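You operate a simulated robot arm through the tools that you are given. There is no shell and no other tool.

The job below is to be done with a simulated two-armed robot. You get a single attempt, and the scene is never put back.

JOB
Sponge the smudge off the bisque tile, then print its three crosses blue.
Fine: wipe with the green sponge, print one strong dot on each cross with the sponge dabber, none extra; sponge and dabber back, palette lid shut. Set down upright: sponge dabber. What is to be rubbed or washed off counts as gone when no trace of it is left.

It is judged by the outcome, as a careful person would: the job done as asked, and still so three seconds after it is handed in. It fails if anything else is knocked over, pushed out of place, dropped, spilled or broken. Lids that push on must go on centred and level and be pressed home; caps that screw on are set level and turned clockwise until they are tight.

ROBOT AND FRAMES
Two 7-joint arms with fingered hands on one trunk that stands fixed in place. Base frame: the origin is at the foot of the trunk, x ahead of it, y to its left, z up; the work surface is at about z = 800. Readings come in mm, rad, newtons and seconds.
The left shoulder is at [30, 119, 1019], the right one opposite. With the tool pointing down near the work surface each hand reaches from about 360 to 780 mm from the base axis, measured 20 degrees to its own side. Payload 3.8 kg a hand.
Tool frame (each hand has its own): the origin (TCP) lies between the finger pads and is the grasp point; the fingertips stand 25 mm ahead of it; z points along the fingers, y is the line along which they close. The gripper opens to 88 mm; its body begins 29 mm behind the TCP. The gripper is a hand of 4 fingers: y runs from the thumb to the fingers, the wrist lies at [-13, -106, -174] in the tool frame, and closing takes about 1.5 s.
Orientation is told as [roll, pitch, yaw] about the base's x, y, z axes, in that order, counted from this pose: with the fingers straight down and the wrist toward the robot, the tool's x, y and z point along [0, 1, 0], [1, 0, 0] and [0, 0, -1] of the base frame.

CONTROLS
- The arms move only by the tool move_arm. It takes "left_steps", "right_steps" or both (then of equal length, played together; a hand with none holds still); each is a list of rows, each a list of 6 numbers: the shift along the tool's x, y, z in mm, then the turn, a rotation vector about the tool's x, y, z in rad. In form: [[tx, ty, tz, ax, ay, az], ...]. A call has 1 to 20 rows; each row shifts and turns the commanded pose from where the row before left it, along the tool's axes as they then stand. "left_fingers" and "right_fingers" are, for a hand that has rows, the gripper command, from -1 (fully open) to 1 (shut), values between in proportion, set as the call begins (left out, the last holds). Rows are played at 5 a second. More than 50 mm and 0.15 rad between two rows, or a gripper value outside its range, and nothing of the call is played. A pose out of reach is approached as far as the arm can. The call stops where the force on the tool passes 40 N (or 10 N more than at its start, if that is more) or the arm is blocked; 0.2 s more then pass. The fingers move at their own pace (about 153 mm/s each) and stop on an object; they squeeze with about 26 N. The grip force told is the motor's: it shows also when the fingers shut on nothing. Time passes only in rows, and 0.2 s behind the last, so rows that do not move let the fingers close. The reply holds the time, the measured pose of the TCP, the force on the tool along the base axes, the opening and the grip force, in the units named above and with some noise, with the torque about the TCP (base axes, N m) and any sound that the robot's microphone picked up.
- Cameras (640 x 400 px; columns grow to the right, rows downward): "scene" is now at [47.9, -14.1, 1540.3]; the picture's right is [-0.26, -0.97, 0.00], its down [-0.81, 0.22, -0.55] and it looks along [0.53, -0.14, -0.84] (base axes); focal length 317 px, centre (320, 200). "left" rides on the left gripper at [-64, -83, -98] in its tool frame; the picture's right is [-0.62, -0.37, 0.69], its down [0.71, -0.63, 0.30] and it looks along [0.32, 0.68, 0.65] (tool axes); focal length 265 px, centre (320, 200). "right" rides on the right gripper at [64, -83, -98] in its tool frame; the picture's right is [-0.62, 0.37, -0.69], its down [-0.71, -0.63, 0.30] and it looks along [-0.32, 0.68, 0.65] (tool axes); focal length 265 px, centre (320, 200).
- get_image(camera): a new picture of that camera. It takes no simulated time.
- raise_lower(by): moves the trunk up (or, below 0, down) by that many mm; the arms and the scene camera ride with it, the base frame stays. It gives what a move gives, with no picture.
- move_fingers(index, middle, ring, thumb_bend, thumb_turn, hand): sets how far each is bent, from 0 (flat) to 1 (curled in); at 0.3 the hand is open as for a grip, at 0.7 the pads meet at the TCP. One left out holds its place. A second passes; each finger stops where it meets its share of the squeeze, and holds until it gets a number again. A gripper value or a shape takes the hand back. It gives what a move gives, with no picture; readings hold the bend of each and the force on the fingers (four entries, about 0 where the hand has none), thumb and palm. thumb_turn goes from beside the hand (0) to across from the fingers (1), as for a grip.
- set_grasp(shape, hand): the hand has 4 fingers and takes this shape, open, in about a second: jaw (thumb against the fingers, like two jaws); tri (thumb and two fingers); tip (a fingertip pinch); poke (one finger out to press); point (the index stretched); flat (the hand flat); cup (the hand cupped); fist (a fist). The gripper value then closes the fingers along that shape, each until it touches; the sizes above hold for jaw. It gives what a move gives, with no picture.
- pan_tilt(pan, tilt): turns the head with the scene camera to pan (to the left, within 2.094 rad either way) and tilt (down, from -0.506 to 1.204), counted from straight ahead of the robot. It gives what a move gives.
- locate(camera, pixels): for up to 12 pixels [column, row] of the newest picture of that camera ("zoom" is the newest enlarged one), the place [x, y, z] in the base frame of the surface seen there, good to about 3 mm, but the place of the scene camera against the robot may be out by one fixed shift of up to 25 mm in any direction. It takes no simulated time.
- zoom(camera, box): a new picture of the part [left, top, right, bottom] of that camera's present view, enlarged. It takes no simulated time.
- job_done(): hands the job in; it is judged then, once.

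Open the grippers and draw the arms clear of the work before you hand the job in, unless the task says otherwise.

The tools are called after "Call:" as a command line: name --argument value ..., lists and objects as JSON in quotes. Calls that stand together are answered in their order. move_arm: Moves the arms, as the interface text tells. Its arguments: {"type":"object","properties":{"left_steps":{"type":"array","items":{"type":"array","items":{"type":"number"}}},"left_fingers":{"type":"number"},"right_steps":{"type":"array","items":{"type":"array","items":{"type":"number"}}},"right_fingers":{"type":"number"}},"required":[]} The other tools are called the same way: raise_lower (by) moves the trunk up or down; set_grasp (shape, hand) gives the hand a shape; move_fingers (index, middle, ring, thumb_bend, thumb_turn, hand) moves the fingers one by one; pan_tilt (pan, tilt) turns the head that bears the scene camera; get_image (camera) takes a picture; locate (camera, pixels) gives the place of the surface under pixels of a picture; zoom (camera, box) takes an enlarged picture of a part of a camera's view; job_done () hands the job in.

At the start:

```text
clock: 0.0
left_position: [572.4, 43.2, 1099.1]
left_ee_rot: [-0.002, 0.0, 0.0]
left_force: [-0.1, 0.5, 0.4]
left_ft_torque: [0.01, -0.03, -0.02]
left_finger_gap: 87.6
left_gripper_force: 0.0
left_shape: jaw
left_bend: [0.3, 0.3, 0.3, 0.3, 0.98]
left_finger forces: [0.0, 0.1, 0.0, 0.0, 0.0, 0.0]
right_position: [426.0, -350.2, 1130.2]
right_ee_rot: [0.001, -0.001, 0.0]
right_force: [-0.8, 0.7, -0.3]
right_ft_torque: [-0.03, -0.02, -0.01]
right_finger_gap: 87.5
right_gripper_force: 0.0
right_shape: jaw
right_bend: [0.3, 0.3, 0.3, 0.3, 0.98]
right_finger forces: [0.0, 0.0, 0.0, 0.0, 0.1, 0.1]
trunk travel left (down, up): [-175.0, 415.0]
head pan, tilt (commanded): [-0.264, 0.99]
```

scene: 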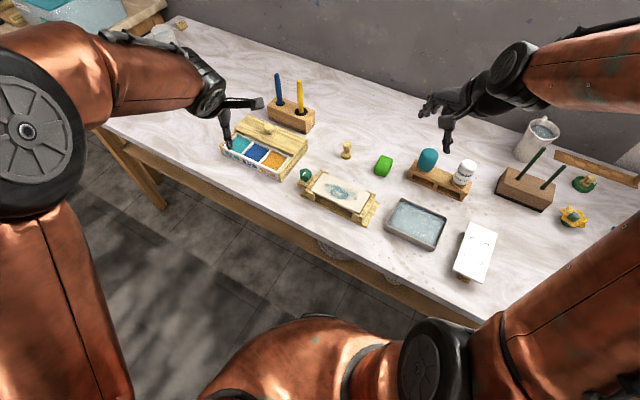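
right: 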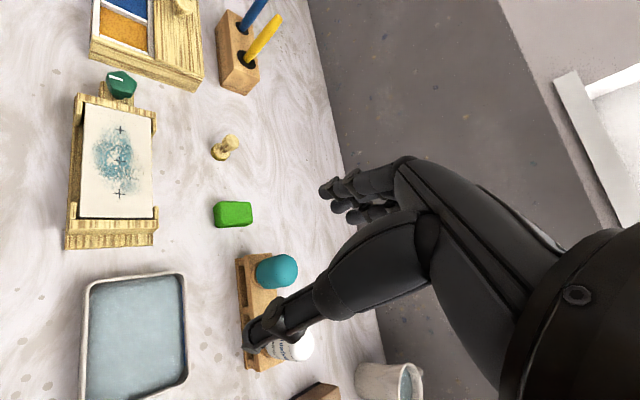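
left: 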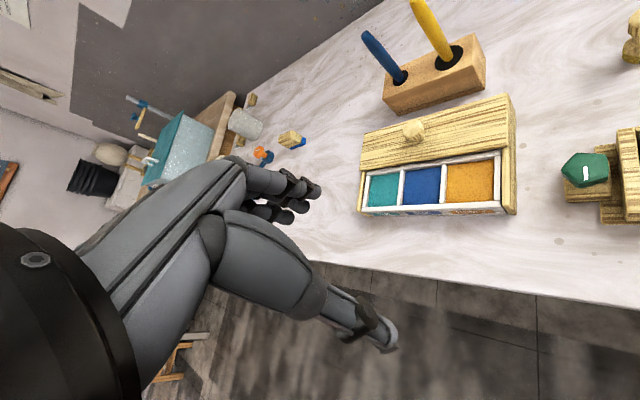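

The scene shows the palette near (265,150), the tile in its wooden holder near (340,192), the green sponge at (383,165), and a rack at (440,178) with a teal dabber-like thing and a white bottle. I'll zoom in on these to identify the pieces.

Call:
zoom --camera "scene" --box '[210, 60, 370, 160]'

Call:
zoom --camera "scene" --box '[280, 130, 400, 240]'

Call:
zoom --camera "scene" --box '[360, 110, 520, 290]'

Call:
zoom --camera "scene" --box '[480, 100, 640, 240]'

Call:
zoom --camera "right" --box '[50, 0, 350, 400]'

```text
4.00 times, centred on (290, 110) of scene
```

zoom: 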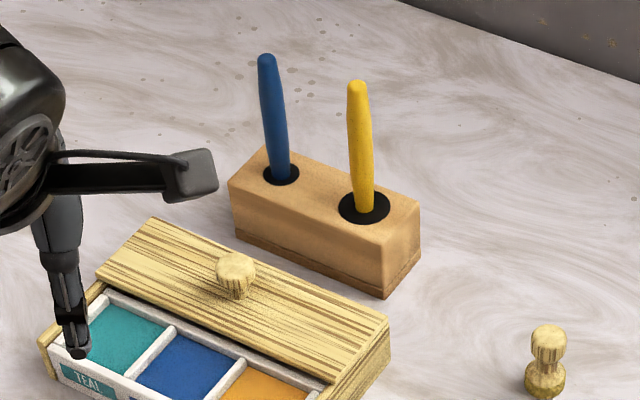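

```text
3.64 times, centred on (340, 185) of scene
```

zoom: 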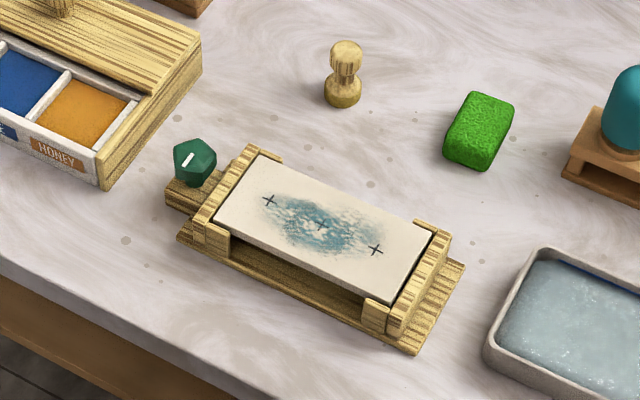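

```text
2.22 times, centred on (440, 200) of scene
```

zoom: 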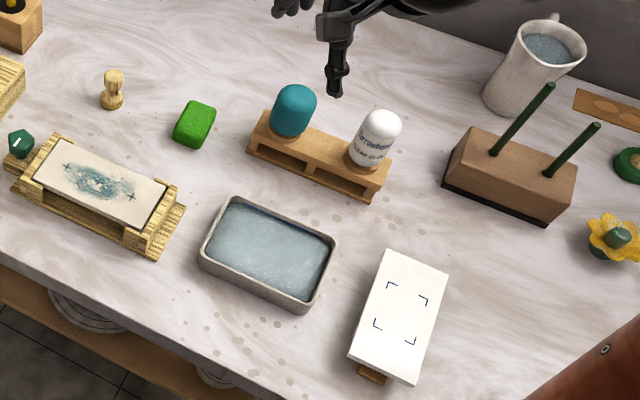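

```text
2.86 times, centred on (560, 170) of scene
```

zoom: 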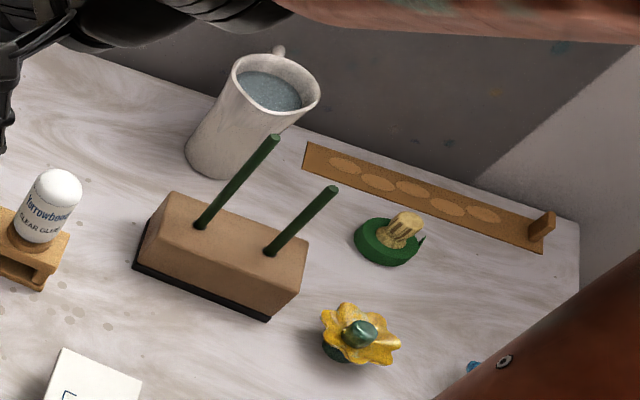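

```text
1.00 times, centred on (200, 200) of right (not enlarged: the box is as wide or as high as the picture)
```

zoom: 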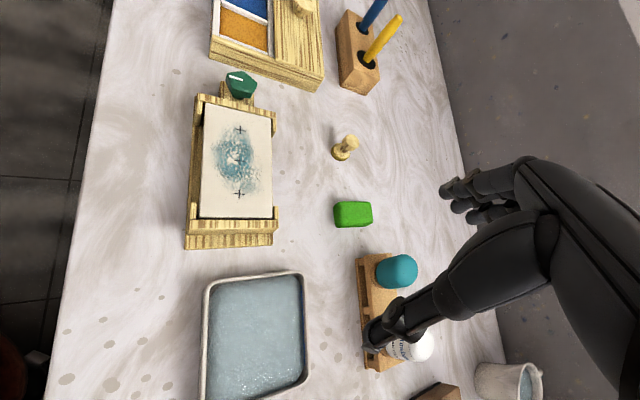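

I'll zoom tighter on the wooden stub, the palette, the tray, the teal item and the tile to tell what each really is.

Call:
zoom --camera "scene" --box '[325, 130, 405, 180]'

Call:
zoom --camera "left" --box '[350, 80, 540, 220]'

Call:
zoom --camera "right" --box '[60, 60, 170, 260]'

Call:
zoom --camera "right" --box '[180, 110, 320, 240]'

Call:
zoom --camera "scene" --box '[400, 140, 480, 200]'

Call:
zoom --camera "scene" --box '[215, 110, 315, 190]'

```text
8.00 times, centred on (365, 155) of scene
```

zoom: 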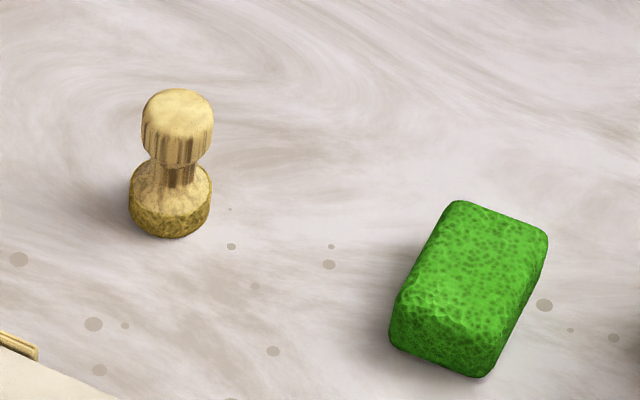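

```text
2.86 times, centred on (445, 150) of left
```

zoom: 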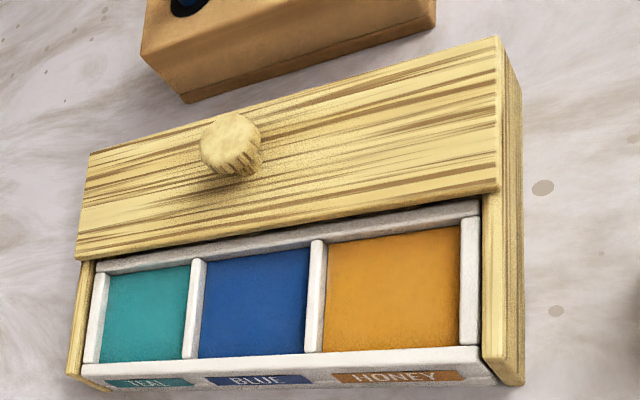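

```text
2.00 times, centred on (115, 160) of right
```

zoom: 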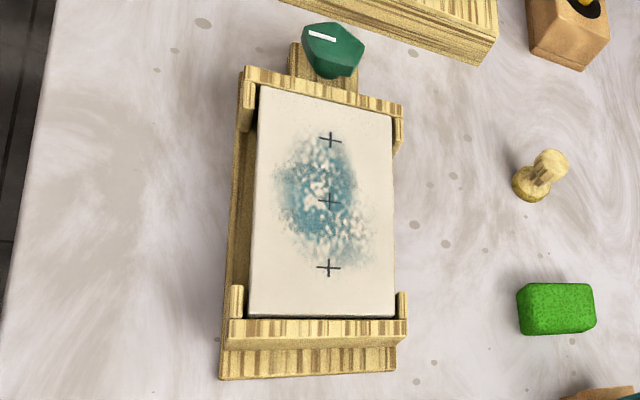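

```text
3.08 times, centred on (250, 175) of right
```

zoom: 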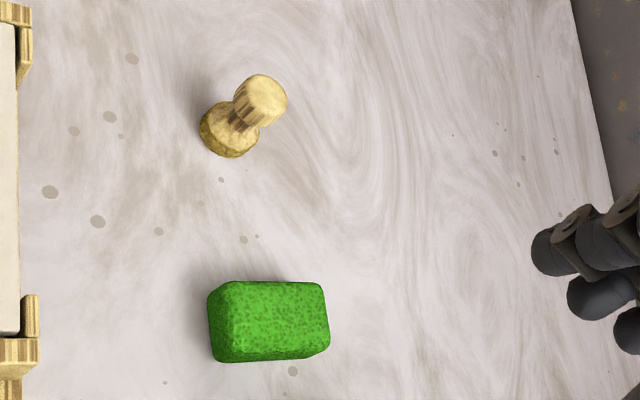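

```text
6.67 times, centred on (440, 170) of scene
```

zoom: 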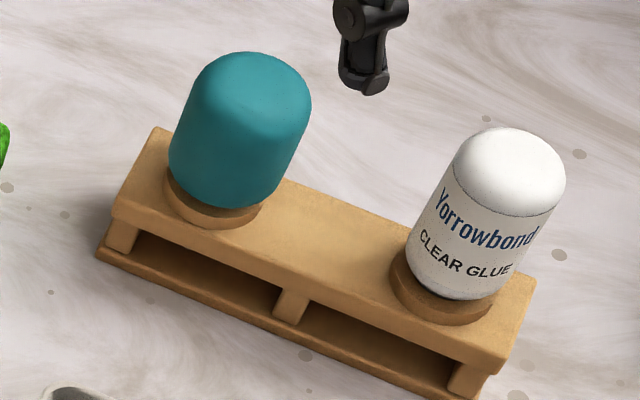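

```text
5.00 times, centred on (265, 150) of scene
```

zoom: 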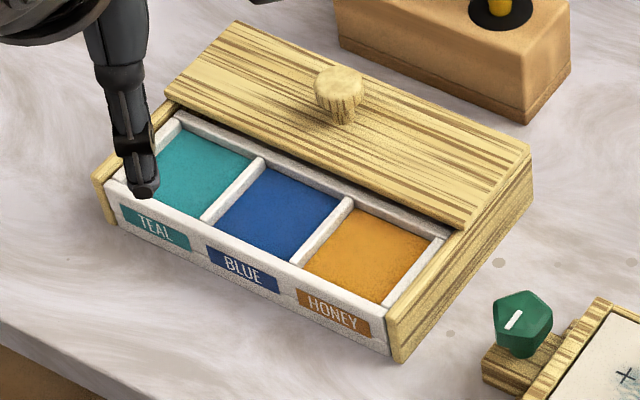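

The wooden stub at (347,150) has a sponge foot, so it is the dabber; the palette is a wooden case with a half-drawn lid with a knob, and the tile sits in a jig with a green knob. I'll locate these items in the three views to find the scene camera's shift.

Call:
locate --camera "right" --pixels '[[230, 142], [217, 155], [233, 206], [233, 222], [120, 130], [119, 193], [88, 106], [152, 114], [148, 217], [82, 216], [120, 160], [118, 85]]'

Call:
locate --camera "scene" --pixels '[[347, 145], [346, 157], [385, 160], [383, 172], [330, 185], [350, 199], [327, 174], [364, 187], [354, 212], [320, 192], [340, 192], [305, 174]]'

Call:
locate --camera "left" --pixels '[[412, 132], [384, 188], [424, 186], [470, 181], [362, 168], [365, 140], [508, 96], [515, 148], [365, 212], [507, 213], [585, 168], [632, 40]]'

Call:
locate --camera "scene" --pixels '[[282, 127], [246, 147], [270, 157], [289, 162], [248, 132], [262, 115], [321, 139], [307, 156], [238, 152], [292, 178], [234, 162], [320, 150]]'

```text
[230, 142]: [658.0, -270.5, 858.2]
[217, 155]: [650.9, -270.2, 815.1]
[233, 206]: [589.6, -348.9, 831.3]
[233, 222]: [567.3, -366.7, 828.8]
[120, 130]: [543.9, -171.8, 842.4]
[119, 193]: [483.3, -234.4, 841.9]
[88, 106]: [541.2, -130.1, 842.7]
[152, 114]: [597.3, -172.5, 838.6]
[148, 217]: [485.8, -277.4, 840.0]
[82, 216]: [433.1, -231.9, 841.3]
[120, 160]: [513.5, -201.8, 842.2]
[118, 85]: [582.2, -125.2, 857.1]
```

```text
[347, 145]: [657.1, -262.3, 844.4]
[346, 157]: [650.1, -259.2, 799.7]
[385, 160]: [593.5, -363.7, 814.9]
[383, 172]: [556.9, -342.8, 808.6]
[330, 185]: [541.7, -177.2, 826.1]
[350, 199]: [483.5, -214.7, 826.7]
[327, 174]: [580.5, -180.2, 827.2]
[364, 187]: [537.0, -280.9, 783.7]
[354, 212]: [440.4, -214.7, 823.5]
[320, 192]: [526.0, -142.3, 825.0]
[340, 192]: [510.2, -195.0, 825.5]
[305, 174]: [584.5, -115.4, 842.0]
```

```text
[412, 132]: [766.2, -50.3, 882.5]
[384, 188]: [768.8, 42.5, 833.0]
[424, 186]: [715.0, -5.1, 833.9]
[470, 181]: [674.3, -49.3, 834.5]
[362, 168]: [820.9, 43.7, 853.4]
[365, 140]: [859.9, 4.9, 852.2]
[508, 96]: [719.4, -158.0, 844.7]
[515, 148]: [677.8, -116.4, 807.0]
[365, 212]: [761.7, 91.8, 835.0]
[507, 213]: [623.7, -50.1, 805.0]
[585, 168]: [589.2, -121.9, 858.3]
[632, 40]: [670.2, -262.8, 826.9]
```

```text
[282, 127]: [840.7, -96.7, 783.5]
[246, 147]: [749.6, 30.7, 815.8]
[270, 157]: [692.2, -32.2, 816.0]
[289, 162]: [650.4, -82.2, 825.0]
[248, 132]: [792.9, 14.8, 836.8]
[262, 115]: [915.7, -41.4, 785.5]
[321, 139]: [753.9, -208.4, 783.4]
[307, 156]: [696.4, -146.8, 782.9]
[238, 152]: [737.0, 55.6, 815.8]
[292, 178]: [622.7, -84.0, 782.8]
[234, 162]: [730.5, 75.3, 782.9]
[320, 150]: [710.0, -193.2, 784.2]
```

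The tile's top reads z≈842 from the wrist camera and 826 from the scene camera, so the scene view is about 16 mm low and I'll trust the wrist cameras. I'll swing the left arm clear to the left and bring the right hand over the sponge for a closer look.

Call:
move_arm --left_steps '[[40, -20, 0, 0, 0, 0], [40, -20, 0, 0, 0, 0], [40, -20, 0, 0, 0, 0], [40, -20, 0, 0, 0, 0], [40, -20, 0, 0, 0, 0]]' --right_steps '[[2, 14, 34, 0, 0, 0], [2, 14, 34, 0, 0, 0], [2, 14, 34, 0, 0, 0], [2, 14, 34, 0, 0, 0], [2, 14, 34, 0, 0, 0]]'

Call:
get_image --camera "right"

Call:
get_image --camera "scene"

Call:
get_image --camera "left"

```text
clock: 1.2
left_position: [472.4, 244.6, 1097.9]
left_ee_rot: [0.0, 0.0, -0.001]
left_force: [0.6, -0.2, 1.1]
left_ft_torque: [0.0, 0.0, 0.0]
left_finger_gap: 87.5
left_gripper_force: 0.0
left_shape: jaw
left_bend: [0.3, 0.3, 0.3, 0.3, 0.98]
left_finger forces: [0.1, 0.0, 0.0, 0.0, 0.0, 0.1]
right_position: [495.3, -340.7, 959.3]
right_ee_rot: [0.0, 0.0, 0.0]
right_force: [0.6, 0.7, 0.1]
right_ft_torque: [-0.01, -0.04, -0.02]
right_finger_gap: 87.8
right_gripper_force: 0.0
right_shape: jaw
right_bend: [0.3, 0.3, 0.3, 0.3, 0.98]
right_finger forces: [0.1, 0.0, 0.0, 0.1, 0.1, 0.1]
trunk travel left (down, up): [-175.0, 415.0]
head pan, tilt (commanded): [-0.264, 0.99]
```

```text
taken
```

right: 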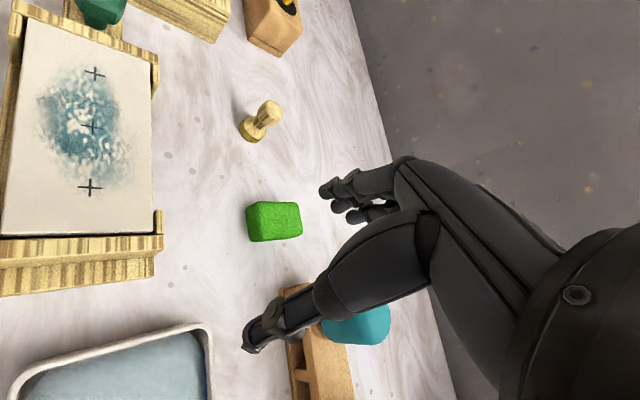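

```text
taken
```

scene: 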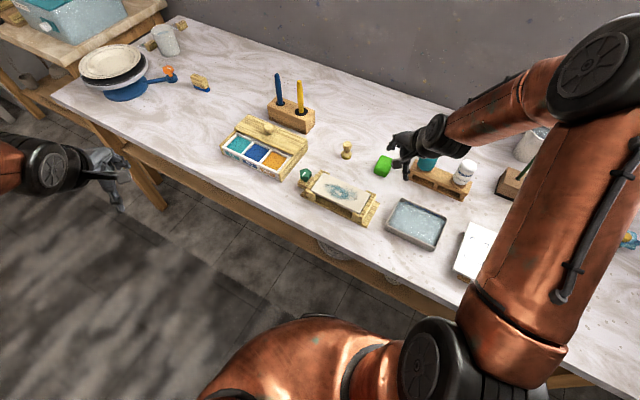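

```text
taken
```

left: 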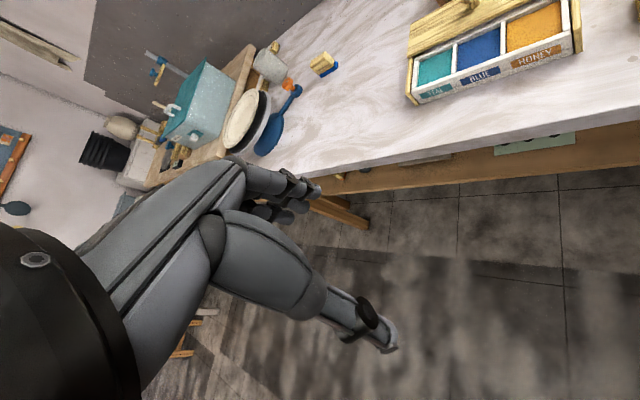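

The right camera now shows the sponge at (274,221), dabber at (258,122), and the tile with its three crosses at (95,73), (92,127), (90,187). I'll zoom and locate their edges.

Call:
zoom --camera "right" --box '[220, 80, 320, 260]'

Call:
locate --camera "right" --pixels '[[95, 73], [92, 127], [90, 187], [40, 24], [150, 68], [150, 228], [10, 228], [156, 225], [100, 245], [100, 280], [45, 100], [130, 150]]'

```text
2.22 times, centred on (270, 170) of right
```

zoom: 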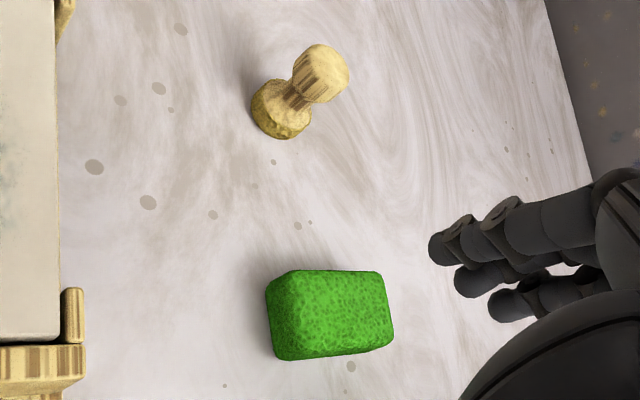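

```text
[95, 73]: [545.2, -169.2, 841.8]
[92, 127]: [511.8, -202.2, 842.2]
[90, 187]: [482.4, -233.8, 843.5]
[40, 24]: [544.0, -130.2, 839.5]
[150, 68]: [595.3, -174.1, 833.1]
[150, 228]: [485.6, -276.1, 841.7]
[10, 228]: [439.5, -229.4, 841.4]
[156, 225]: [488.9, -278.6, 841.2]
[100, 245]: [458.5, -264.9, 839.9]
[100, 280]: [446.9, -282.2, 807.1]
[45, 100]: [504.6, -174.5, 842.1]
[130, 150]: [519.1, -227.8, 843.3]
```

I'll locate the sponge and dabber outlines in this enlarged picture.

Call:
locate --camera "zoom" --pixels '[[298, 275], [376, 277], [386, 338], [285, 350], [335, 310], [270, 300], [275, 345], [322, 62], [310, 80], [283, 95], [280, 130], [260, 105]]'

Call:
zoom --camera "right" --box '[0, 0, 160, 100]'

Call:
zoom --camera "right" --box '[0, 20, 180, 310]'

```text
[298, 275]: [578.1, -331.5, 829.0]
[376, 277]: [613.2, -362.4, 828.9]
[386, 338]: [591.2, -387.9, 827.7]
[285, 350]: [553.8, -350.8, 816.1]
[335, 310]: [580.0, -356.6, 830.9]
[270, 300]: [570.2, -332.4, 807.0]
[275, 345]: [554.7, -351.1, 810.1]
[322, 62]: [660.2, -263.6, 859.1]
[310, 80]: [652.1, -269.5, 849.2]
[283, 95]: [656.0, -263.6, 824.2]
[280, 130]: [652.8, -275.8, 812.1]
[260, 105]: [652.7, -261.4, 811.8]
```

```text
4.00 times, centred on (80, 50) of right
```

zoom: 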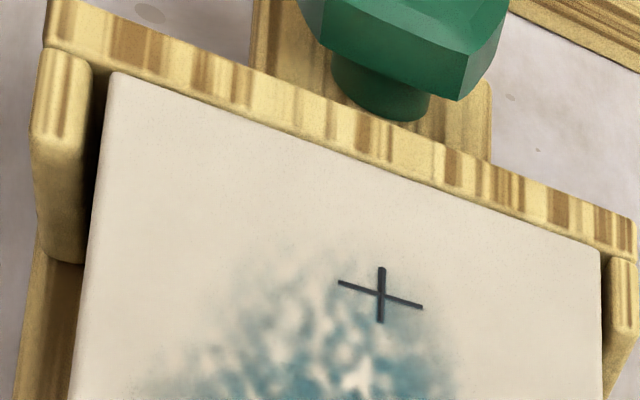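

```text
1.38 times, centred on (90, 165) of right
```

zoom: 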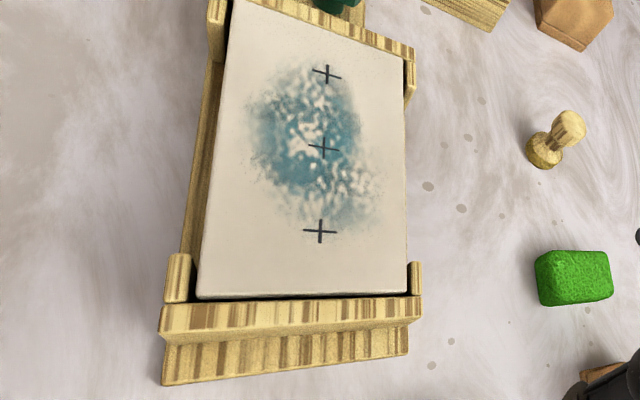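

The sponge's top face runs from (578,-331) to (591,-388), about 50×36 mm and 31 mm tall, rotated about −41°. I'll check the clearance to the rack, the bottle and the water tray around it.

Call:
locate --camera "right" --pixels '[[288, 290], [285, 310], [300, 335], [320, 360], [345, 330], [208, 328], [195, 322], [20, 375], [100, 350], [200, 380], [100, 380], [315, 390]]'

Call:
locate --camera "scene" --pixels '[[427, 155], [415, 167], [412, 178], [465, 172], [466, 196], [402, 201], [446, 218], [385, 232], [433, 250], [415, 225], [347, 145], [385, 163]]'

Call:
zoom --camera "scene" --box '[360, 120, 500, 260]'

```text
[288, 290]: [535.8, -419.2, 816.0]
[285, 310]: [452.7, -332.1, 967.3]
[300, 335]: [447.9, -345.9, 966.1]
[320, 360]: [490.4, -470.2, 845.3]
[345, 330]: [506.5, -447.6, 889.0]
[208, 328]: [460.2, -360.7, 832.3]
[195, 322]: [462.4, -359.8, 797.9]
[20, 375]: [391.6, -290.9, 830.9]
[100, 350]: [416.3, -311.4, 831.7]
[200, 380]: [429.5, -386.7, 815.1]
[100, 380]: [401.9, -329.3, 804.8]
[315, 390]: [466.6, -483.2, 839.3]
```

```text
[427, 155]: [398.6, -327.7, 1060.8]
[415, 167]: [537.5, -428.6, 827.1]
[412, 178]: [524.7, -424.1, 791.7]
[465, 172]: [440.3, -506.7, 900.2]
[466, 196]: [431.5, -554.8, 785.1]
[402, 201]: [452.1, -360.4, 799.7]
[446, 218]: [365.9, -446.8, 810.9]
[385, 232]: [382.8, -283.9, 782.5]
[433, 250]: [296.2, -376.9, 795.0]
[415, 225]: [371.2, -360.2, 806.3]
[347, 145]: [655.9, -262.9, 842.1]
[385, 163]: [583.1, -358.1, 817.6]
```

```text
2.86 times, centred on (430, 190) of scene
```

zoom: 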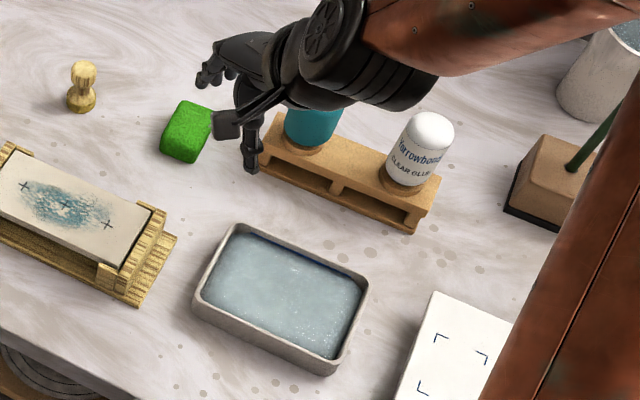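

The rack corner nearest is about (536,-419) and the tray corner (460,-360), so coming over the sponge with yaw about −0.735 keeps the fingers clear. I'll turn the right hand and hover over the sponge at z≈900.

Call:
move_arm --right_steps '[[0, 0, 0, 0, 0, 0.147], [0, 0, 0, 0, 0, 0.147], [0, 0, 0, 0, 0, 0.147], [0, 0, 0, 0, 0, 0.147], [0, 0, 0, 0, 0, 0.147], [11.7, 19.4, 15, 0, 0, 0], [11.7, 19.4, 15, 0, 0, 0], [11.6, 19.3, 15, 0, 0, 0], [11.6, 19.3, 14, 0, 0, 0], [0, 0, 0, 0, 0, 0]]' --right_fingers -1

Call:
get_image --camera "right"

Call:
get_image --camera "scene"

```text
clock: 3.4
left_position: [471.9, 244.1, 1100.3]
left_ee_rot: [-0.001, -0.002, 0.0]
left_force: [-0.2, 0.3, -0.9]
left_ft_torque: [0.0, -0.01, 0.03]
left_finger_gap: 87.5
left_gripper_force: 0.1
left_shape: jaw
left_bend: [0.3, 0.3, 0.3, 0.3, 0.98]
left_finger forces: [0.1, 0.0, 0.0, 0.0, 0.0, 0.0]
right_position: [583.8, -357.9, 902.8]
right_ee_rot: [0.0, -0.001, -0.735]
right_force: [-0.3, -0.6, -0.2]
right_ft_torque: [-0.01, 0.04, 0.0]
right_finger_gap: 87.6
right_gripper_force: 0.0
right_shape: jaw
right_bend: [0.3, 0.3, 0.3, 0.3, 0.98]
right_finger forces: [0.0, 0.1, 0.0, 0.0, 0.0, 0.0]
trunk travel left (down, up): [-175.0, 415.0]
head pan, tilt (commanded): [-0.264, 0.99]
```

```text
taken
```

right: 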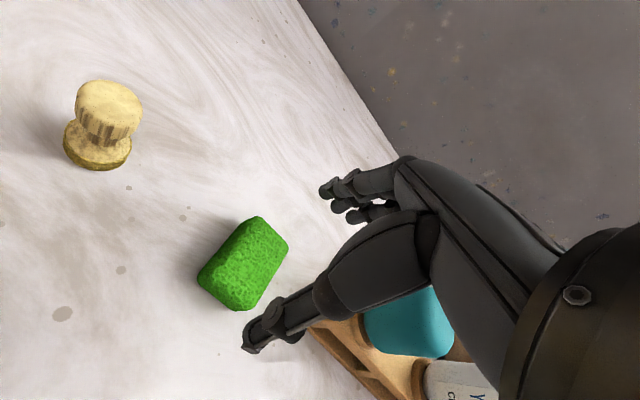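

```text
taken
```

scene: 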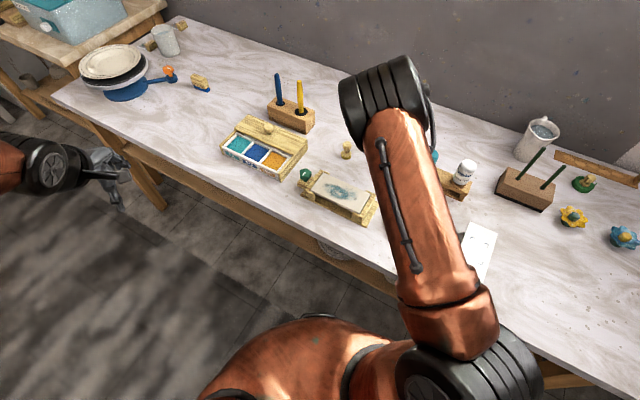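

The sponge in the right view is at (244,264), and the point straight below the TCP at that depth projects to about (251,263), so I am centred. I'll confirm its edges with locate before lowering.

Call:
zoom --camera "right" --box '[180, 200, 320, 330]'

Call:
locate --camera "right" --pixels '[[260, 222], [286, 245], [244, 305], [213, 285], [247, 262], [232, 240], [205, 275], [350, 185], [340, 205], [250, 345], [230, 305], [378, 212]]'

```text
3.08 times, centred on (250, 265) of right
```

zoom: 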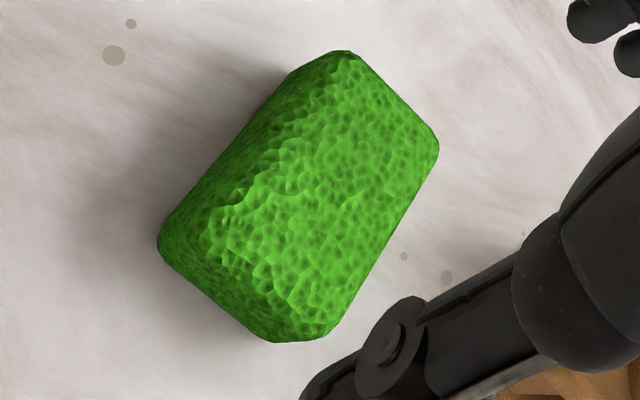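

```text
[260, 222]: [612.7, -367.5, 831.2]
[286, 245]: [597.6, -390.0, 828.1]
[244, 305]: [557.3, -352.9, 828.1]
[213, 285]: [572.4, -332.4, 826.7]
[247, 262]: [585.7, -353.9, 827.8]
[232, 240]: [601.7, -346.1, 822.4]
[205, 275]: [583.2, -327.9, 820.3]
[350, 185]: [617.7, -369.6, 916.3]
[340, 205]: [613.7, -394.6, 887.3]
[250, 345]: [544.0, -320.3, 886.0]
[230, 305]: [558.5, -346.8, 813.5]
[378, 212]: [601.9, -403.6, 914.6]
```

The sponge is centred at about (586,-358), with the fingers (far side) and the thumb straddling its long axis. I'll lower 68 mm to about z=833 with a small centring shift, then close.

Call:
move_arm --right_steps '[[1.5, 1.5, 20, 0, 0, 0], [1.5, 1.5, 20, 0, 0, 0], [0, 0, 15, 0, 0, 0], [0, 0, 8, 0, 0, 0], [0, 0, 5, 0, 0, 0], [0, 0, 0, 0, 0, 0]]'

Call:
get_image --camera "right"

```text
clock: 4.8
left_position: [473.4, 243.2, 1099.2]
left_ee_rot: [-0.001, -0.001, 0.001]
left_force: [0.3, -0.6, -0.2]
left_ft_torque: [0.01, 0.0, -0.01]
left_finger_gap: 87.6
left_gripper_force: 0.1
left_shape: jaw
left_bend: [0.3, 0.3, 0.3, 0.3, 0.98]
left_finger forces: [0.0, 0.0, 0.1, 0.0, 0.1, 0.0]
right_position: [588.2, -357.7, 832.7]
right_ee_rot: [0.001, 0.0, -0.735]
right_force: [-0.5, -0.5, 0.3]
right_ft_torque: [-0.04, -0.02, 0.05]
right_finger_gap: 87.6
right_gripper_force: 0.0
right_shape: jaw
right_bend: [0.3, 0.3, 0.3, 0.3, 0.98]
right_finger forces: [0.0, 0.0, 0.0, 0.0, 0.0, 0.0]
trunk travel left (down, up): [-175.0, 415.0]
head pan, tilt (commanded): [-0.264, 0.99]
```

```text
taken
```

right: 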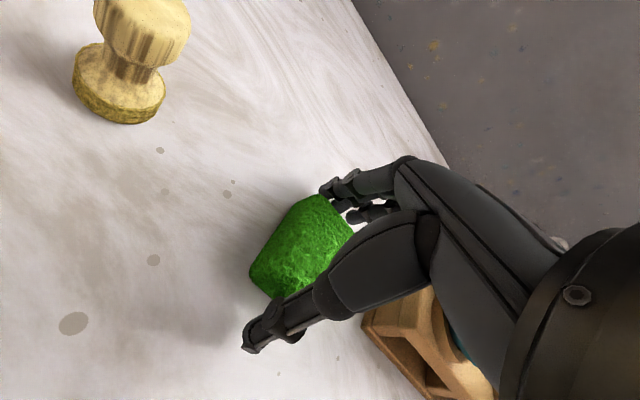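

The sponge sits between the thumb (270,325) and the fingers (345,200) with nothing touched. I'll close the right hand on it and let the fingers settle.

Call:
move_arm --right_steps '[[0, 0, 0, 0, 0, 0], [0, 0, 0, 0, 0, 0], [0, 0, 0, 0, 0, 0], [0, 0, 0, 0, 0, 0], [0, 0, 0, 0, 0, 0], [0, 0, 0, 0, 0, 0], [0, 0, 0, 0, 0, 0], [0, 0, 0, 0, 0, 0]]' --right_fingers 1

Call:
get_image --camera "right"

```text
clock: 6.6
left_position: [473.0, 243.7, 1098.6]
left_ee_rot: [-0.001, 0.0, -0.001]
left_force: [0.2, -1.1, 0.1]
left_ft_torque: [-0.03, 0.0, 0.02]
left_finger_gap: 87.7
left_gripper_force: 0.1
left_shape: jaw
left_bend: [0.3, 0.3, 0.3, 0.3, 0.98]
left_finger forces: [0.1, 0.0, 0.0, 0.1, 0.0, 0.0]
right_position: [588.6, -358.5, 832.5]
right_ee_rot: [0.0, -0.001, -0.733]
right_force: [-0.6, 0.2, -0.3]
right_ft_torque: [-0.02, 0.01, 0.0]
right_finger_gap: 56.0
right_gripper_force: 25.7
right_shape: jaw
right_bend: [0.29, 0.4, 0.37, 0.61, 0.99]
right_finger forces: [13.4, 7.1, 3.2, 0.0, 23.7, 0.0]
trunk travel left (down, up): [-175.0, 415.0]
head pan, tilt (commanded): [-0.264, 0.99]
```

```text
taken
```

right: 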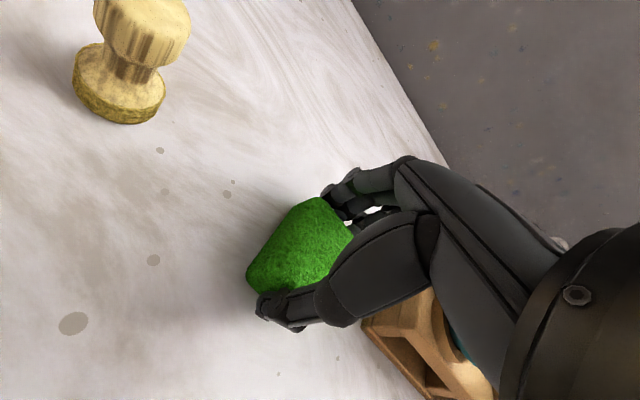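

The fingers stopped at 56 mm with 25.7 N, so the sponge is held. I'll lift it 70 mm and look.

Call:
move_arm --right_steps '[[0, 0, -10, 0, 0, 0], [0, 0, -15, 0, 0, 0], [0, 0, -20, 0, 0, 0], [0, 0, -25, 0, 0, 0], [0, 0, 0, 0, 0, 0]]'

Call:
get_image --camera "right"

Call:
get_image --camera "scene"

```text
clock: 7.8
left_position: [472.5, 243.2, 1098.5]
left_ee_rot: [0.0, 0.0, 0.001]
left_force: [0.1, -1.2, 0.2]
left_ft_torque: [0.03, 0.0, -0.02]
left_finger_gap: 88.1
left_gripper_force: 0.0
left_shape: jaw
left_bend: [0.3, 0.3, 0.3, 0.3, 0.98]
left_finger forces: [0.0, 0.1, 0.0, 0.0, 0.0, 0.0]
right_position: [588.0, -357.9, 903.2]
right_ee_rot: [-0.001, -0.001, -0.734]
right_force: [0.2, 0.3, -0.1]
right_ft_torque: [-0.01, 0.02, -0.02]
right_finger_gap: 56.1
right_gripper_force: 25.9
right_shape: jaw
right_bend: [0.29, 0.4, 0.37, 0.61, 0.99]
right_finger forces: [13.3, 7.2, 3.2, 0.1, 23.7, 0.1]
trunk travel left (down, up): [-175.0, 415.0]
head pan, tilt (commanded): [-0.264, 0.99]
```

```text
taken
```

right: 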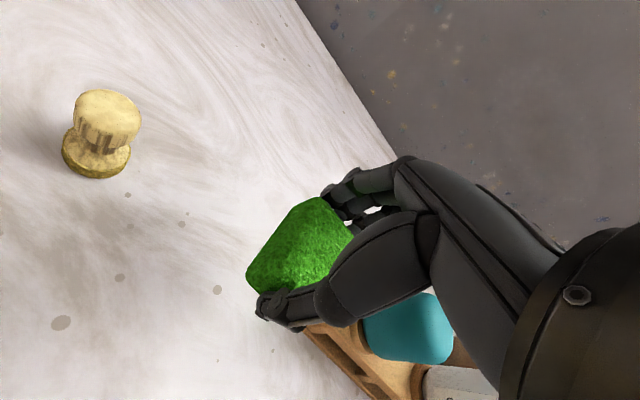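

```text
taken
```

scene: 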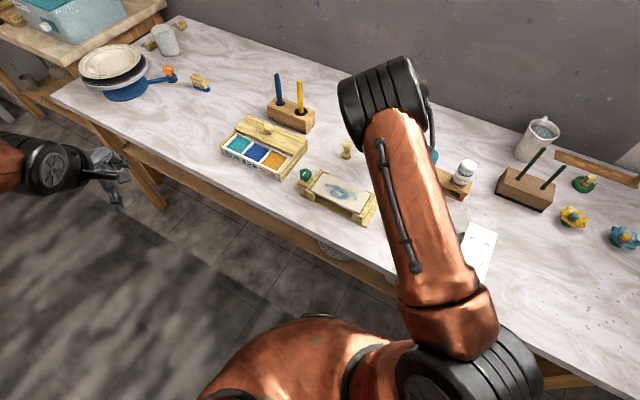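

The sponge hangs securely with its underside about 33 mm below the TCP. I'll carry it at this height to above the lower end of the smudge, near (488,-227).

Call:
move_arm --right_steps '[[6, -32.5, 0, 0, 0, 0], [6, -32.5, 0, 0, 0, 0], [6, -32.5, 0, 0, 0, 0], [6, -32.5, 0, 0, 0, 0], [6, -32.5, 0, 0, 0, 0], [0, 0, 0, 0, 0, 0]]'

Call:
get_image --camera "right"

Call:
get_image --camera "scene"

```text
clock: 9.2
left_position: [473.0, 242.1, 1099.6]
left_ee_rot: [0.002, 0.0, 0.0]
left_force: [-0.5, -0.4, 0.1]
left_ft_torque: [-0.02, -0.02, 0.02]
left_finger_gap: 87.4
left_gripper_force: 0.0
left_shape: jaw
left_bend: [0.3, 0.3, 0.3, 0.3, 0.98]
left_finger forces: [0.0, 0.0, 0.0, 0.0, 0.0, 0.0]
right_position: [486.4, -226.8, 902.1]
right_ee_rot: [-0.001, 0.0, -0.736]
right_force: [-0.1, 0.3, -0.9]
right_ft_torque: [-0.02, 0.0, 0.02]
right_finger_gap: 55.6
right_gripper_force: 25.7
right_shape: jaw
right_bend: [0.29, 0.4, 0.37, 0.61, 0.99]
right_finger forces: [13.3, 7.2, 3.2, 0.0, 23.8, 0.0]
trunk travel left (down, up): [-175.0, 415.0]
head pan, tilt (commanded): [-0.264, 0.99]
```

```text
taken
```

right: 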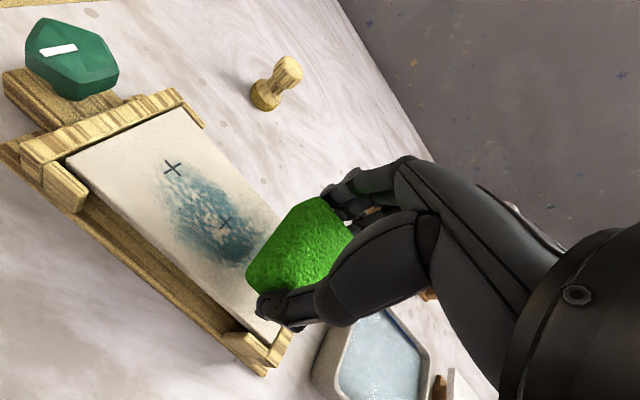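

```text
taken
```

scene: 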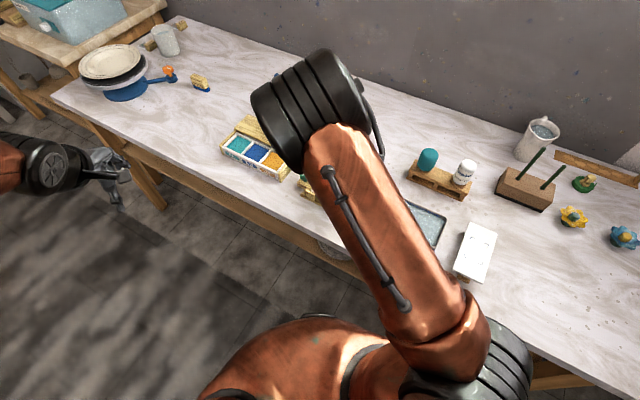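

The sponge is above cross C's end with the tile in view, and the thumb is clear of the rear rail. I'll lower toward the expected contact at z≈875 and watch the force.

Call:
move_arm --right_steps '[[0, 0, 12, 0, 0, 0], [0, 0, 8, 0, 0, 0], [0, 0, 4, 0, 0, 0], [0, 0, 2, 0, 0, 0], [0, 0, 0, 0, 0, 0]]'

Call:
move_arm --right_steps '[[0, 0, 1, 0, 0, 0], [0, 0, 1, 0, 0, 0], [0, 0, 1, 0, 0, 0], [0, 0, 0, 0, 0, 0]]'

Call:
get_image --camera "right"

```text
clock: 10.4
left_position: [471.7, 244.2, 1098.4]
left_ee_rot: [0.0, 0.001, -0.001]
left_force: [0.3, -0.3, 0.8]
left_ft_torque: [-0.03, 0.0, 0.0]
left_finger_gap: 87.6
left_gripper_force: 0.1
left_shape: jaw
left_bend: [0.3, 0.3, 0.3, 0.3, 0.98]
left_finger forces: [0.0, 0.1, 0.0, 0.0, 0.0, 0.1]
right_position: [488.0, -228.0, 877.5]
right_ee_rot: [0.0, 0.001, -0.735]
right_force: [-0.2, 0.0, 0.8]
right_ft_torque: [-0.01, -0.01, 0.02]
right_finger_gap: 56.1
right_gripper_force: 26.1
right_shape: jaw
right_bend: [0.29, 0.4, 0.37, 0.61, 0.99]
right_finger forces: [13.4, 7.2, 3.2, 0.0, 23.8, 0.0]
trunk travel left (down, up): [-175.0, 415.0]
head pan, tilt (commanded): [-0.264, 0.99]
```

```text
clock: 11.4
left_position: [471.4, 243.3, 1099.5]
left_ee_rot: [0.002, 0.0, -0.001]
left_force: [0.1, -0.3, 0.1]
left_ft_torque: [-0.05, 0.0, -0.01]
left_finger_gap: 87.5
left_gripper_force: 0.0
left_shape: jaw
left_bend: [0.3, 0.3, 0.3, 0.3, 0.98]
left_finger forces: [0.1, 0.1, 0.1, 0.1, 0.0, 0.0]
right_position: [488.4, -225.8, 874.8]
right_ee_rot: [0.001, -0.002, -0.735]
right_force: [0.4, -0.2, 2.8]
right_ft_torque: [0.06, 0.08, 0.0]
right_finger_gap: 55.7
right_gripper_force: 26.4
right_shape: jaw
right_bend: [0.29, 0.4, 0.37, 0.61, 0.99]
right_finger forces: [13.5, 7.4, 3.4, 0.0, 23.9, 0.0]
trunk travel left (down, up): [-175.0, 415.0]
head pan, tilt (commanded): [-0.264, 0.99]
```

```text
taken
```

right: 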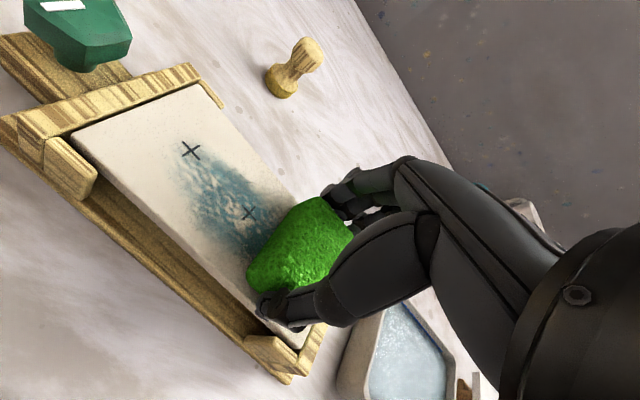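

Contact begins at about z=875 with 2.8 N. I'll press about 2 mm more and make one slow stroke up the tile toward cross A, staying 45 mm clear of the green knob.

Call:
move_arm --right_steps '[[0, 0, 1, 0, 0, 0], [0, 0, 1, 0, 0, 0], [8, 0.3, 0, 0, 0, 0], [8, 0.3, 0, 0, 0, 0], [8, 0.3, 0, 0, 0, 0], [8, 0.3, 0, 0, 0, 0], [8, 0.3, 0, 0, 0, 0], [8, 0.3, 0, 0, 0, 0], [8, 0.3, 0, 0, 0, 0], [8, 0.3, 0, 0, 0, 0], [0, 0, 0, 0, 0, 0]]'

Call:
get_image --camera "right"

```text
clock: 13.8
left_position: [471.0, 244.3, 1099.2]
left_ee_rot: [0.001, -0.001, 0.0]
left_force: [0.0, -0.1, 0.6]
left_ft_torque: [0.02, -0.01, 0.02]
left_finger_gap: 87.5
left_gripper_force: 0.1
left_shape: jaw
left_bend: [0.3, 0.3, 0.3, 0.3, 0.98]
left_finger forces: [0.0, 0.0, 0.0, 0.0, 0.1, 0.1]
right_position: [533.1, -181.6, 873.5]
right_ee_rot: [0.002, -0.003, -0.735]
right_force: [-3.1, -3.5, 12.6]
right_ft_torque: [-0.09, 0.11, 0.04]
right_finger_gap: 55.9
right_gripper_force: 25.9
right_shape: jaw
right_bend: [0.29, 0.4, 0.36, 0.6, 1.0]
right_finger forces: [13.7, 8.7, 3.9, 0.0, 27.0, 0.1]
trunk travel left (down, up): [-175.0, 415.0]
head pan, tilt (commanded): [-0.264, 0.99]
```

```text
taken
```

right: 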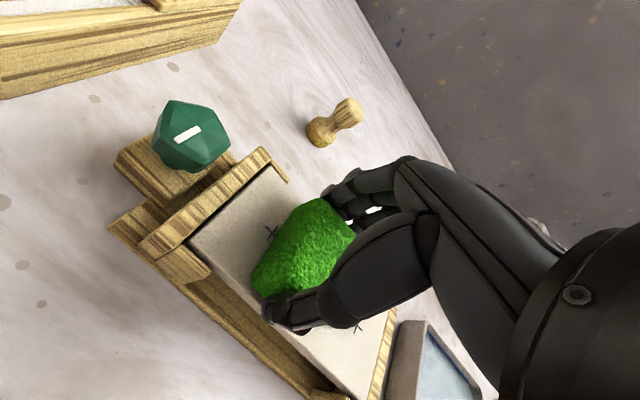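

The stroke wiped cleanly: the crosses show bare beside the sponge at (272,231) and (358,327), and the press is 12.6 N. I'll extend 8 mm past cross A and come back down the tile offset 8 mm to the thumb side.

Call:
move_arm --right_steps '[[8, 0.3, 0, 0, 0, 0], [0, -4, 0, 0, 0, 0], [0, -4, 0, 0, 0, 0], [-8, -0.3, 0, 0, 0, 0], [-8, -0.3, 0, 0, 0, 0], [-8, -0.3, 0, 0, 0, 0], [-8, -0.3, 0, 0, 0, 0], [-8, -0.3, 0, 0, 0, 0], [-8, -0.3, 0, 0, 0, 0], [-8, -0.3, 0, 0, 0, 0], [-8, -0.3, 0, 0, 0, 0], [-8, -0.3, 0, 0, 0, 0], [0, 0, 0, 0, 0, 0]]'

Call:
get_image --camera "right"

```text
clock: 16.6
left_position: [472.5, 243.9, 1098.4]
left_ee_rot: [0.0, 0.001, 0.001]
left_force: [0.2, 0.5, 0.1]
left_ft_torque: [0.01, -0.02, 0.01]
left_finger_gap: 87.6
left_gripper_force: 0.1
left_shape: jaw
left_bend: [0.3, 0.3, 0.3, 0.3, 0.98]
left_finger forces: [0.0, 0.0, 0.0, 0.1, 0.0, 0.0]
right_position: [482.3, -220.4, 872.4]
right_ee_rot: [-0.001, -0.001, -0.735]
right_force: [2.8, 3.1, 12.0]
right_ft_torque: [0.13, -0.04, -0.03]
right_finger_gap: 54.9
right_gripper_force: 26.3
right_shape: jaw
right_bend: [0.29, 0.41, 0.39, 0.61, 0.96]
right_finger forces: [14.5, 6.7, 3.4, 0.0, 25.0, 0.0]
trunk travel left (down, up): [-175.0, 415.0]
head pan, tilt (commanded): [-0.264, 0.99]
```

```text
taken
```

right: 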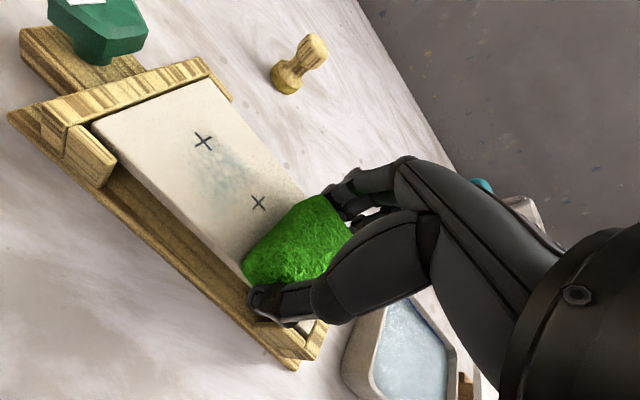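

A faint trace remains around (220,175), between crosses A and B on the near side. I'll stroke back up on this line, shift over by 8 mm, and come back down.

Call:
move_arm --right_steps '[[8, 0.3, 0, 0, 0, 0], [8, 0.3, 0, 0, 0, 0], [8, 0.3, 0, 0, 0, 0], [8, 0.3, 0, 0, 0, 0], [8, 0.3, 0, 0, 0, 0], [8, 0.3, 0, 0, 0, 0], [8, 0.3, 0, 0, 0, 0], [8, 0.3, 0, 0, 0, 0], [8, 0.3, 0, 0, 0, 0], [0, 7, 0, 0, 0, 0], [-8, -0.3, 0, 0, 0, 0], [-8, -0.3, 0, 0, 0, 0], [-8, -0.3, 0, 0, 0, 0], [-8, -0.3, 0, 0, 0, 0], [-8, -0.3, 0, 0, 0, 0], [-8, -0.3, 0, 0, 0, 0], [-8, -0.3, 0, 0, 0, 0], [-8, -0.3, 0, 0, 0, 0], [-8, -0.3, 0, 0, 0, 0]]'

Call:
get_image --camera "right"

Call:
zoom --camera "right" --box '[80, 60, 340, 300]'

```text
clock: 20.6
left_position: [472.2, 244.6, 1099.5]
left_ee_rot: [0.0, 0.001, 0.002]
left_force: [0.0, -0.3, -0.2]
left_ft_torque: [0.01, 0.0, 0.0]
left_finger_gap: 87.8
left_gripper_force: 0.1
left_shape: jaw
left_bend: [0.3, 0.3, 0.3, 0.3, 0.98]
left_finger forces: [0.1, 0.0, 0.1, 0.1, 0.1, 0.0]
right_position: [487.3, -224.5, 871.3]
right_ee_rot: [0.0, -0.001, -0.734]
right_force: [3.1, 2.6, 10.1]
right_ft_torque: [0.06, -0.03, -0.03]
right_finger_gap: 55.1
right_gripper_force: 25.8
right_shape: jaw
right_bend: [0.29, 0.41, 0.39, 0.61, 0.96]
right_finger forces: [14.3, 6.8, 3.2, 0.0, 24.8, 0.0]
trunk travel left (down, up): [-175.0, 415.0]
head pan, tilt (commanded): [-0.264, 0.99]
```

```text
taken
```

right: 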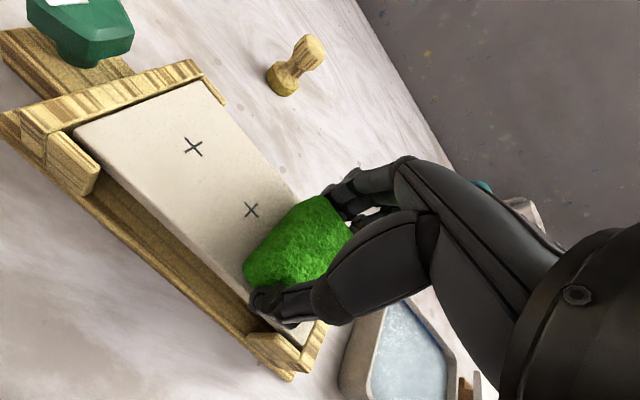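

```text
1.67 times, centred on (210, 180) of right
```

zoom: 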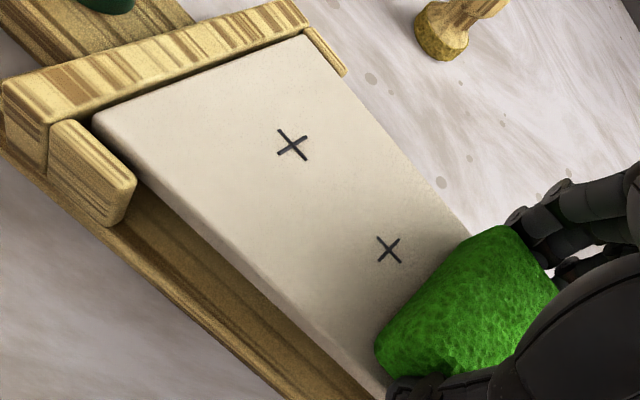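

The upper two crosses now stand on clean tile. I'll make another pass up and down offset toward the far side to be thorough, and then lift to inspect the lower part.

Call:
move_arm --right_steps '[[0, 8, 0, 0, 0, 0], [8, 0.3, 0, 0, 0, 0], [8, 0.3, 0, 0, 0, 0], [8, 0.3, 0, 0, 0, 0], [8, 0.3, 0, 0, 0, 0], [8, 0.3, 0, 0, 0, 0], [8, 0.3, 0, 0, 0, 0], [8, 0.3, 0, 0, 0, 0], [8, 0.3, 0, 0, 0, 0], [8, 0.3, 0, 0, 0, 0], [-8, -0.3, 0, 0, 0, 0], [-8, -0.3, 0, 0, 0, 0], [-8, -0.3, 0, 0, 0, 0], [-8, -0.3, 0, 0, 0, 0], [-8, -0.3, 0, 0, 0, 0], [-8, -0.3, 0, 0, 0, 0], [-8, -0.3, 0, 0, 0, 0], [-8, -0.3, 0, 0, 0, 0], [-8, -0.3, 0, 0, 0, 0], [-6, 0, 0, 0, 0, 0]]'

Call:
move_arm --right_steps '[[0, -8, 0, 0, 0, 0], [0, -6, 0, 0, 0, 0], [8, 0.3, 0, 0, 0, 0], [8, 0.3, 0, 0, 0, 0], [8, 0.3, 0, 0, 0, 0], [8, 0.3, 0, 0, 0, 0], [8, 0.3, 0, 0, 0, 0], [8, 0.3, 0, 0, 0, 0], [8, 0.3, 0, 0, 0, 0], [8, 0.3, 0, 0, 0, 0], [8, 0.3, 0, 0, 0, 0], [0, 0, -5, 0, 0, 0], [0, 0, -20, 0, 0, 0], [0, 0, -30, 0, 0, 0], [0, 0, 0, 0, 0, 0]]'

Call:
get_image --camera "right"

Call:
zoom --camera "right" --box '[80, 60, 400, 380]'

```text
clock: 24.8
left_position: [472.7, 245.1, 1099.4]
left_ee_rot: [0.0, 0.0, -0.001]
left_force: [0.7, 0.3, -0.4]
left_ft_torque: [0.03, 0.0, -0.02]
left_finger_gap: 87.5
left_gripper_force: 0.1
left_shape: jaw
left_bend: [0.3, 0.3, 0.3, 0.3, 0.98]
left_finger forces: [0.0, 0.0, 0.1, 0.0, 0.1, 0.0]
right_position: [489.4, -234.8, 873.1]
right_ee_rot: [-0.001, -0.002, -0.734]
right_force: [2.8, 2.9, 8.9]
right_ft_torque: [0.07, -0.01, -0.03]
right_finger_gap: 54.8
right_gripper_force: 25.7
right_shape: jaw
right_bend: [0.29, 0.41, 0.39, 0.61, 0.97]
right_finger forces: [14.8, 6.7, 3.4, 0.0, 25.5, 0.0]
trunk travel left (down, up): [-175.0, 415.0]
head pan, tilt (commanded): [-0.264, 0.99]
```

```text
clock: 28.0
left_position: [472.6, 243.3, 1099.1]
left_ee_rot: [0.001, 0.001, -0.001]
left_force: [0.0, -0.9, 0.2]
left_ft_torque: [-0.01, 0.03, -0.02]
left_finger_gap: 87.7
left_gripper_force: 0.1
left_shape: jaw
left_bend: [0.3, 0.3, 0.3, 0.3, 0.98]
left_finger forces: [0.0, 0.0, 0.1, 0.0, 0.0, 0.1]
right_position: [530.1, -173.9, 928.9]
right_ee_rot: [-0.001, 0.0, -0.736]
right_force: [0.4, 0.0, 0.1]
right_ft_torque: [0.03, -0.01, 0.0]
right_finger_gap: 55.0
right_gripper_force: 26.7
right_shape: jaw
right_bend: [0.29, 0.41, 0.38, 0.61, 0.98]
right_finger forces: [15.1, 7.7, 3.6, 0.1, 26.5, 0.0]
trunk travel left (down, up): [-175.0, 415.0]
head pan, tilt (commanded): [-0.264, 0.99]
```

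```text
taken
```

right: 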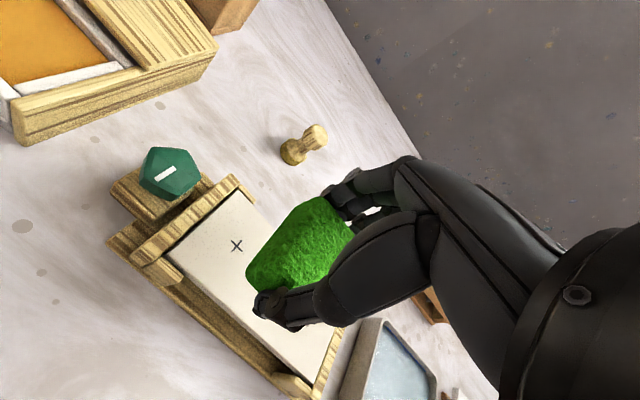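

```text
1.25 times, centred on (240, 220) of right
```

zoom: 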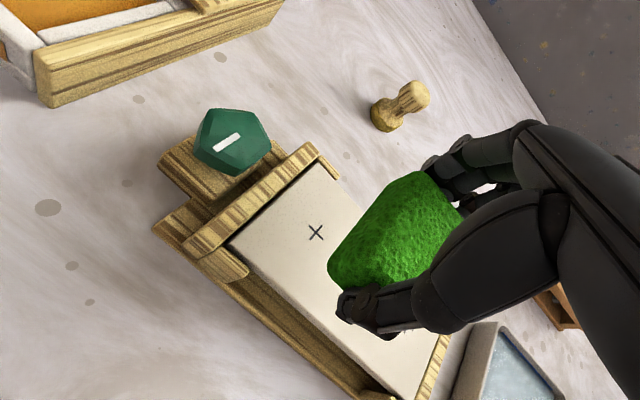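

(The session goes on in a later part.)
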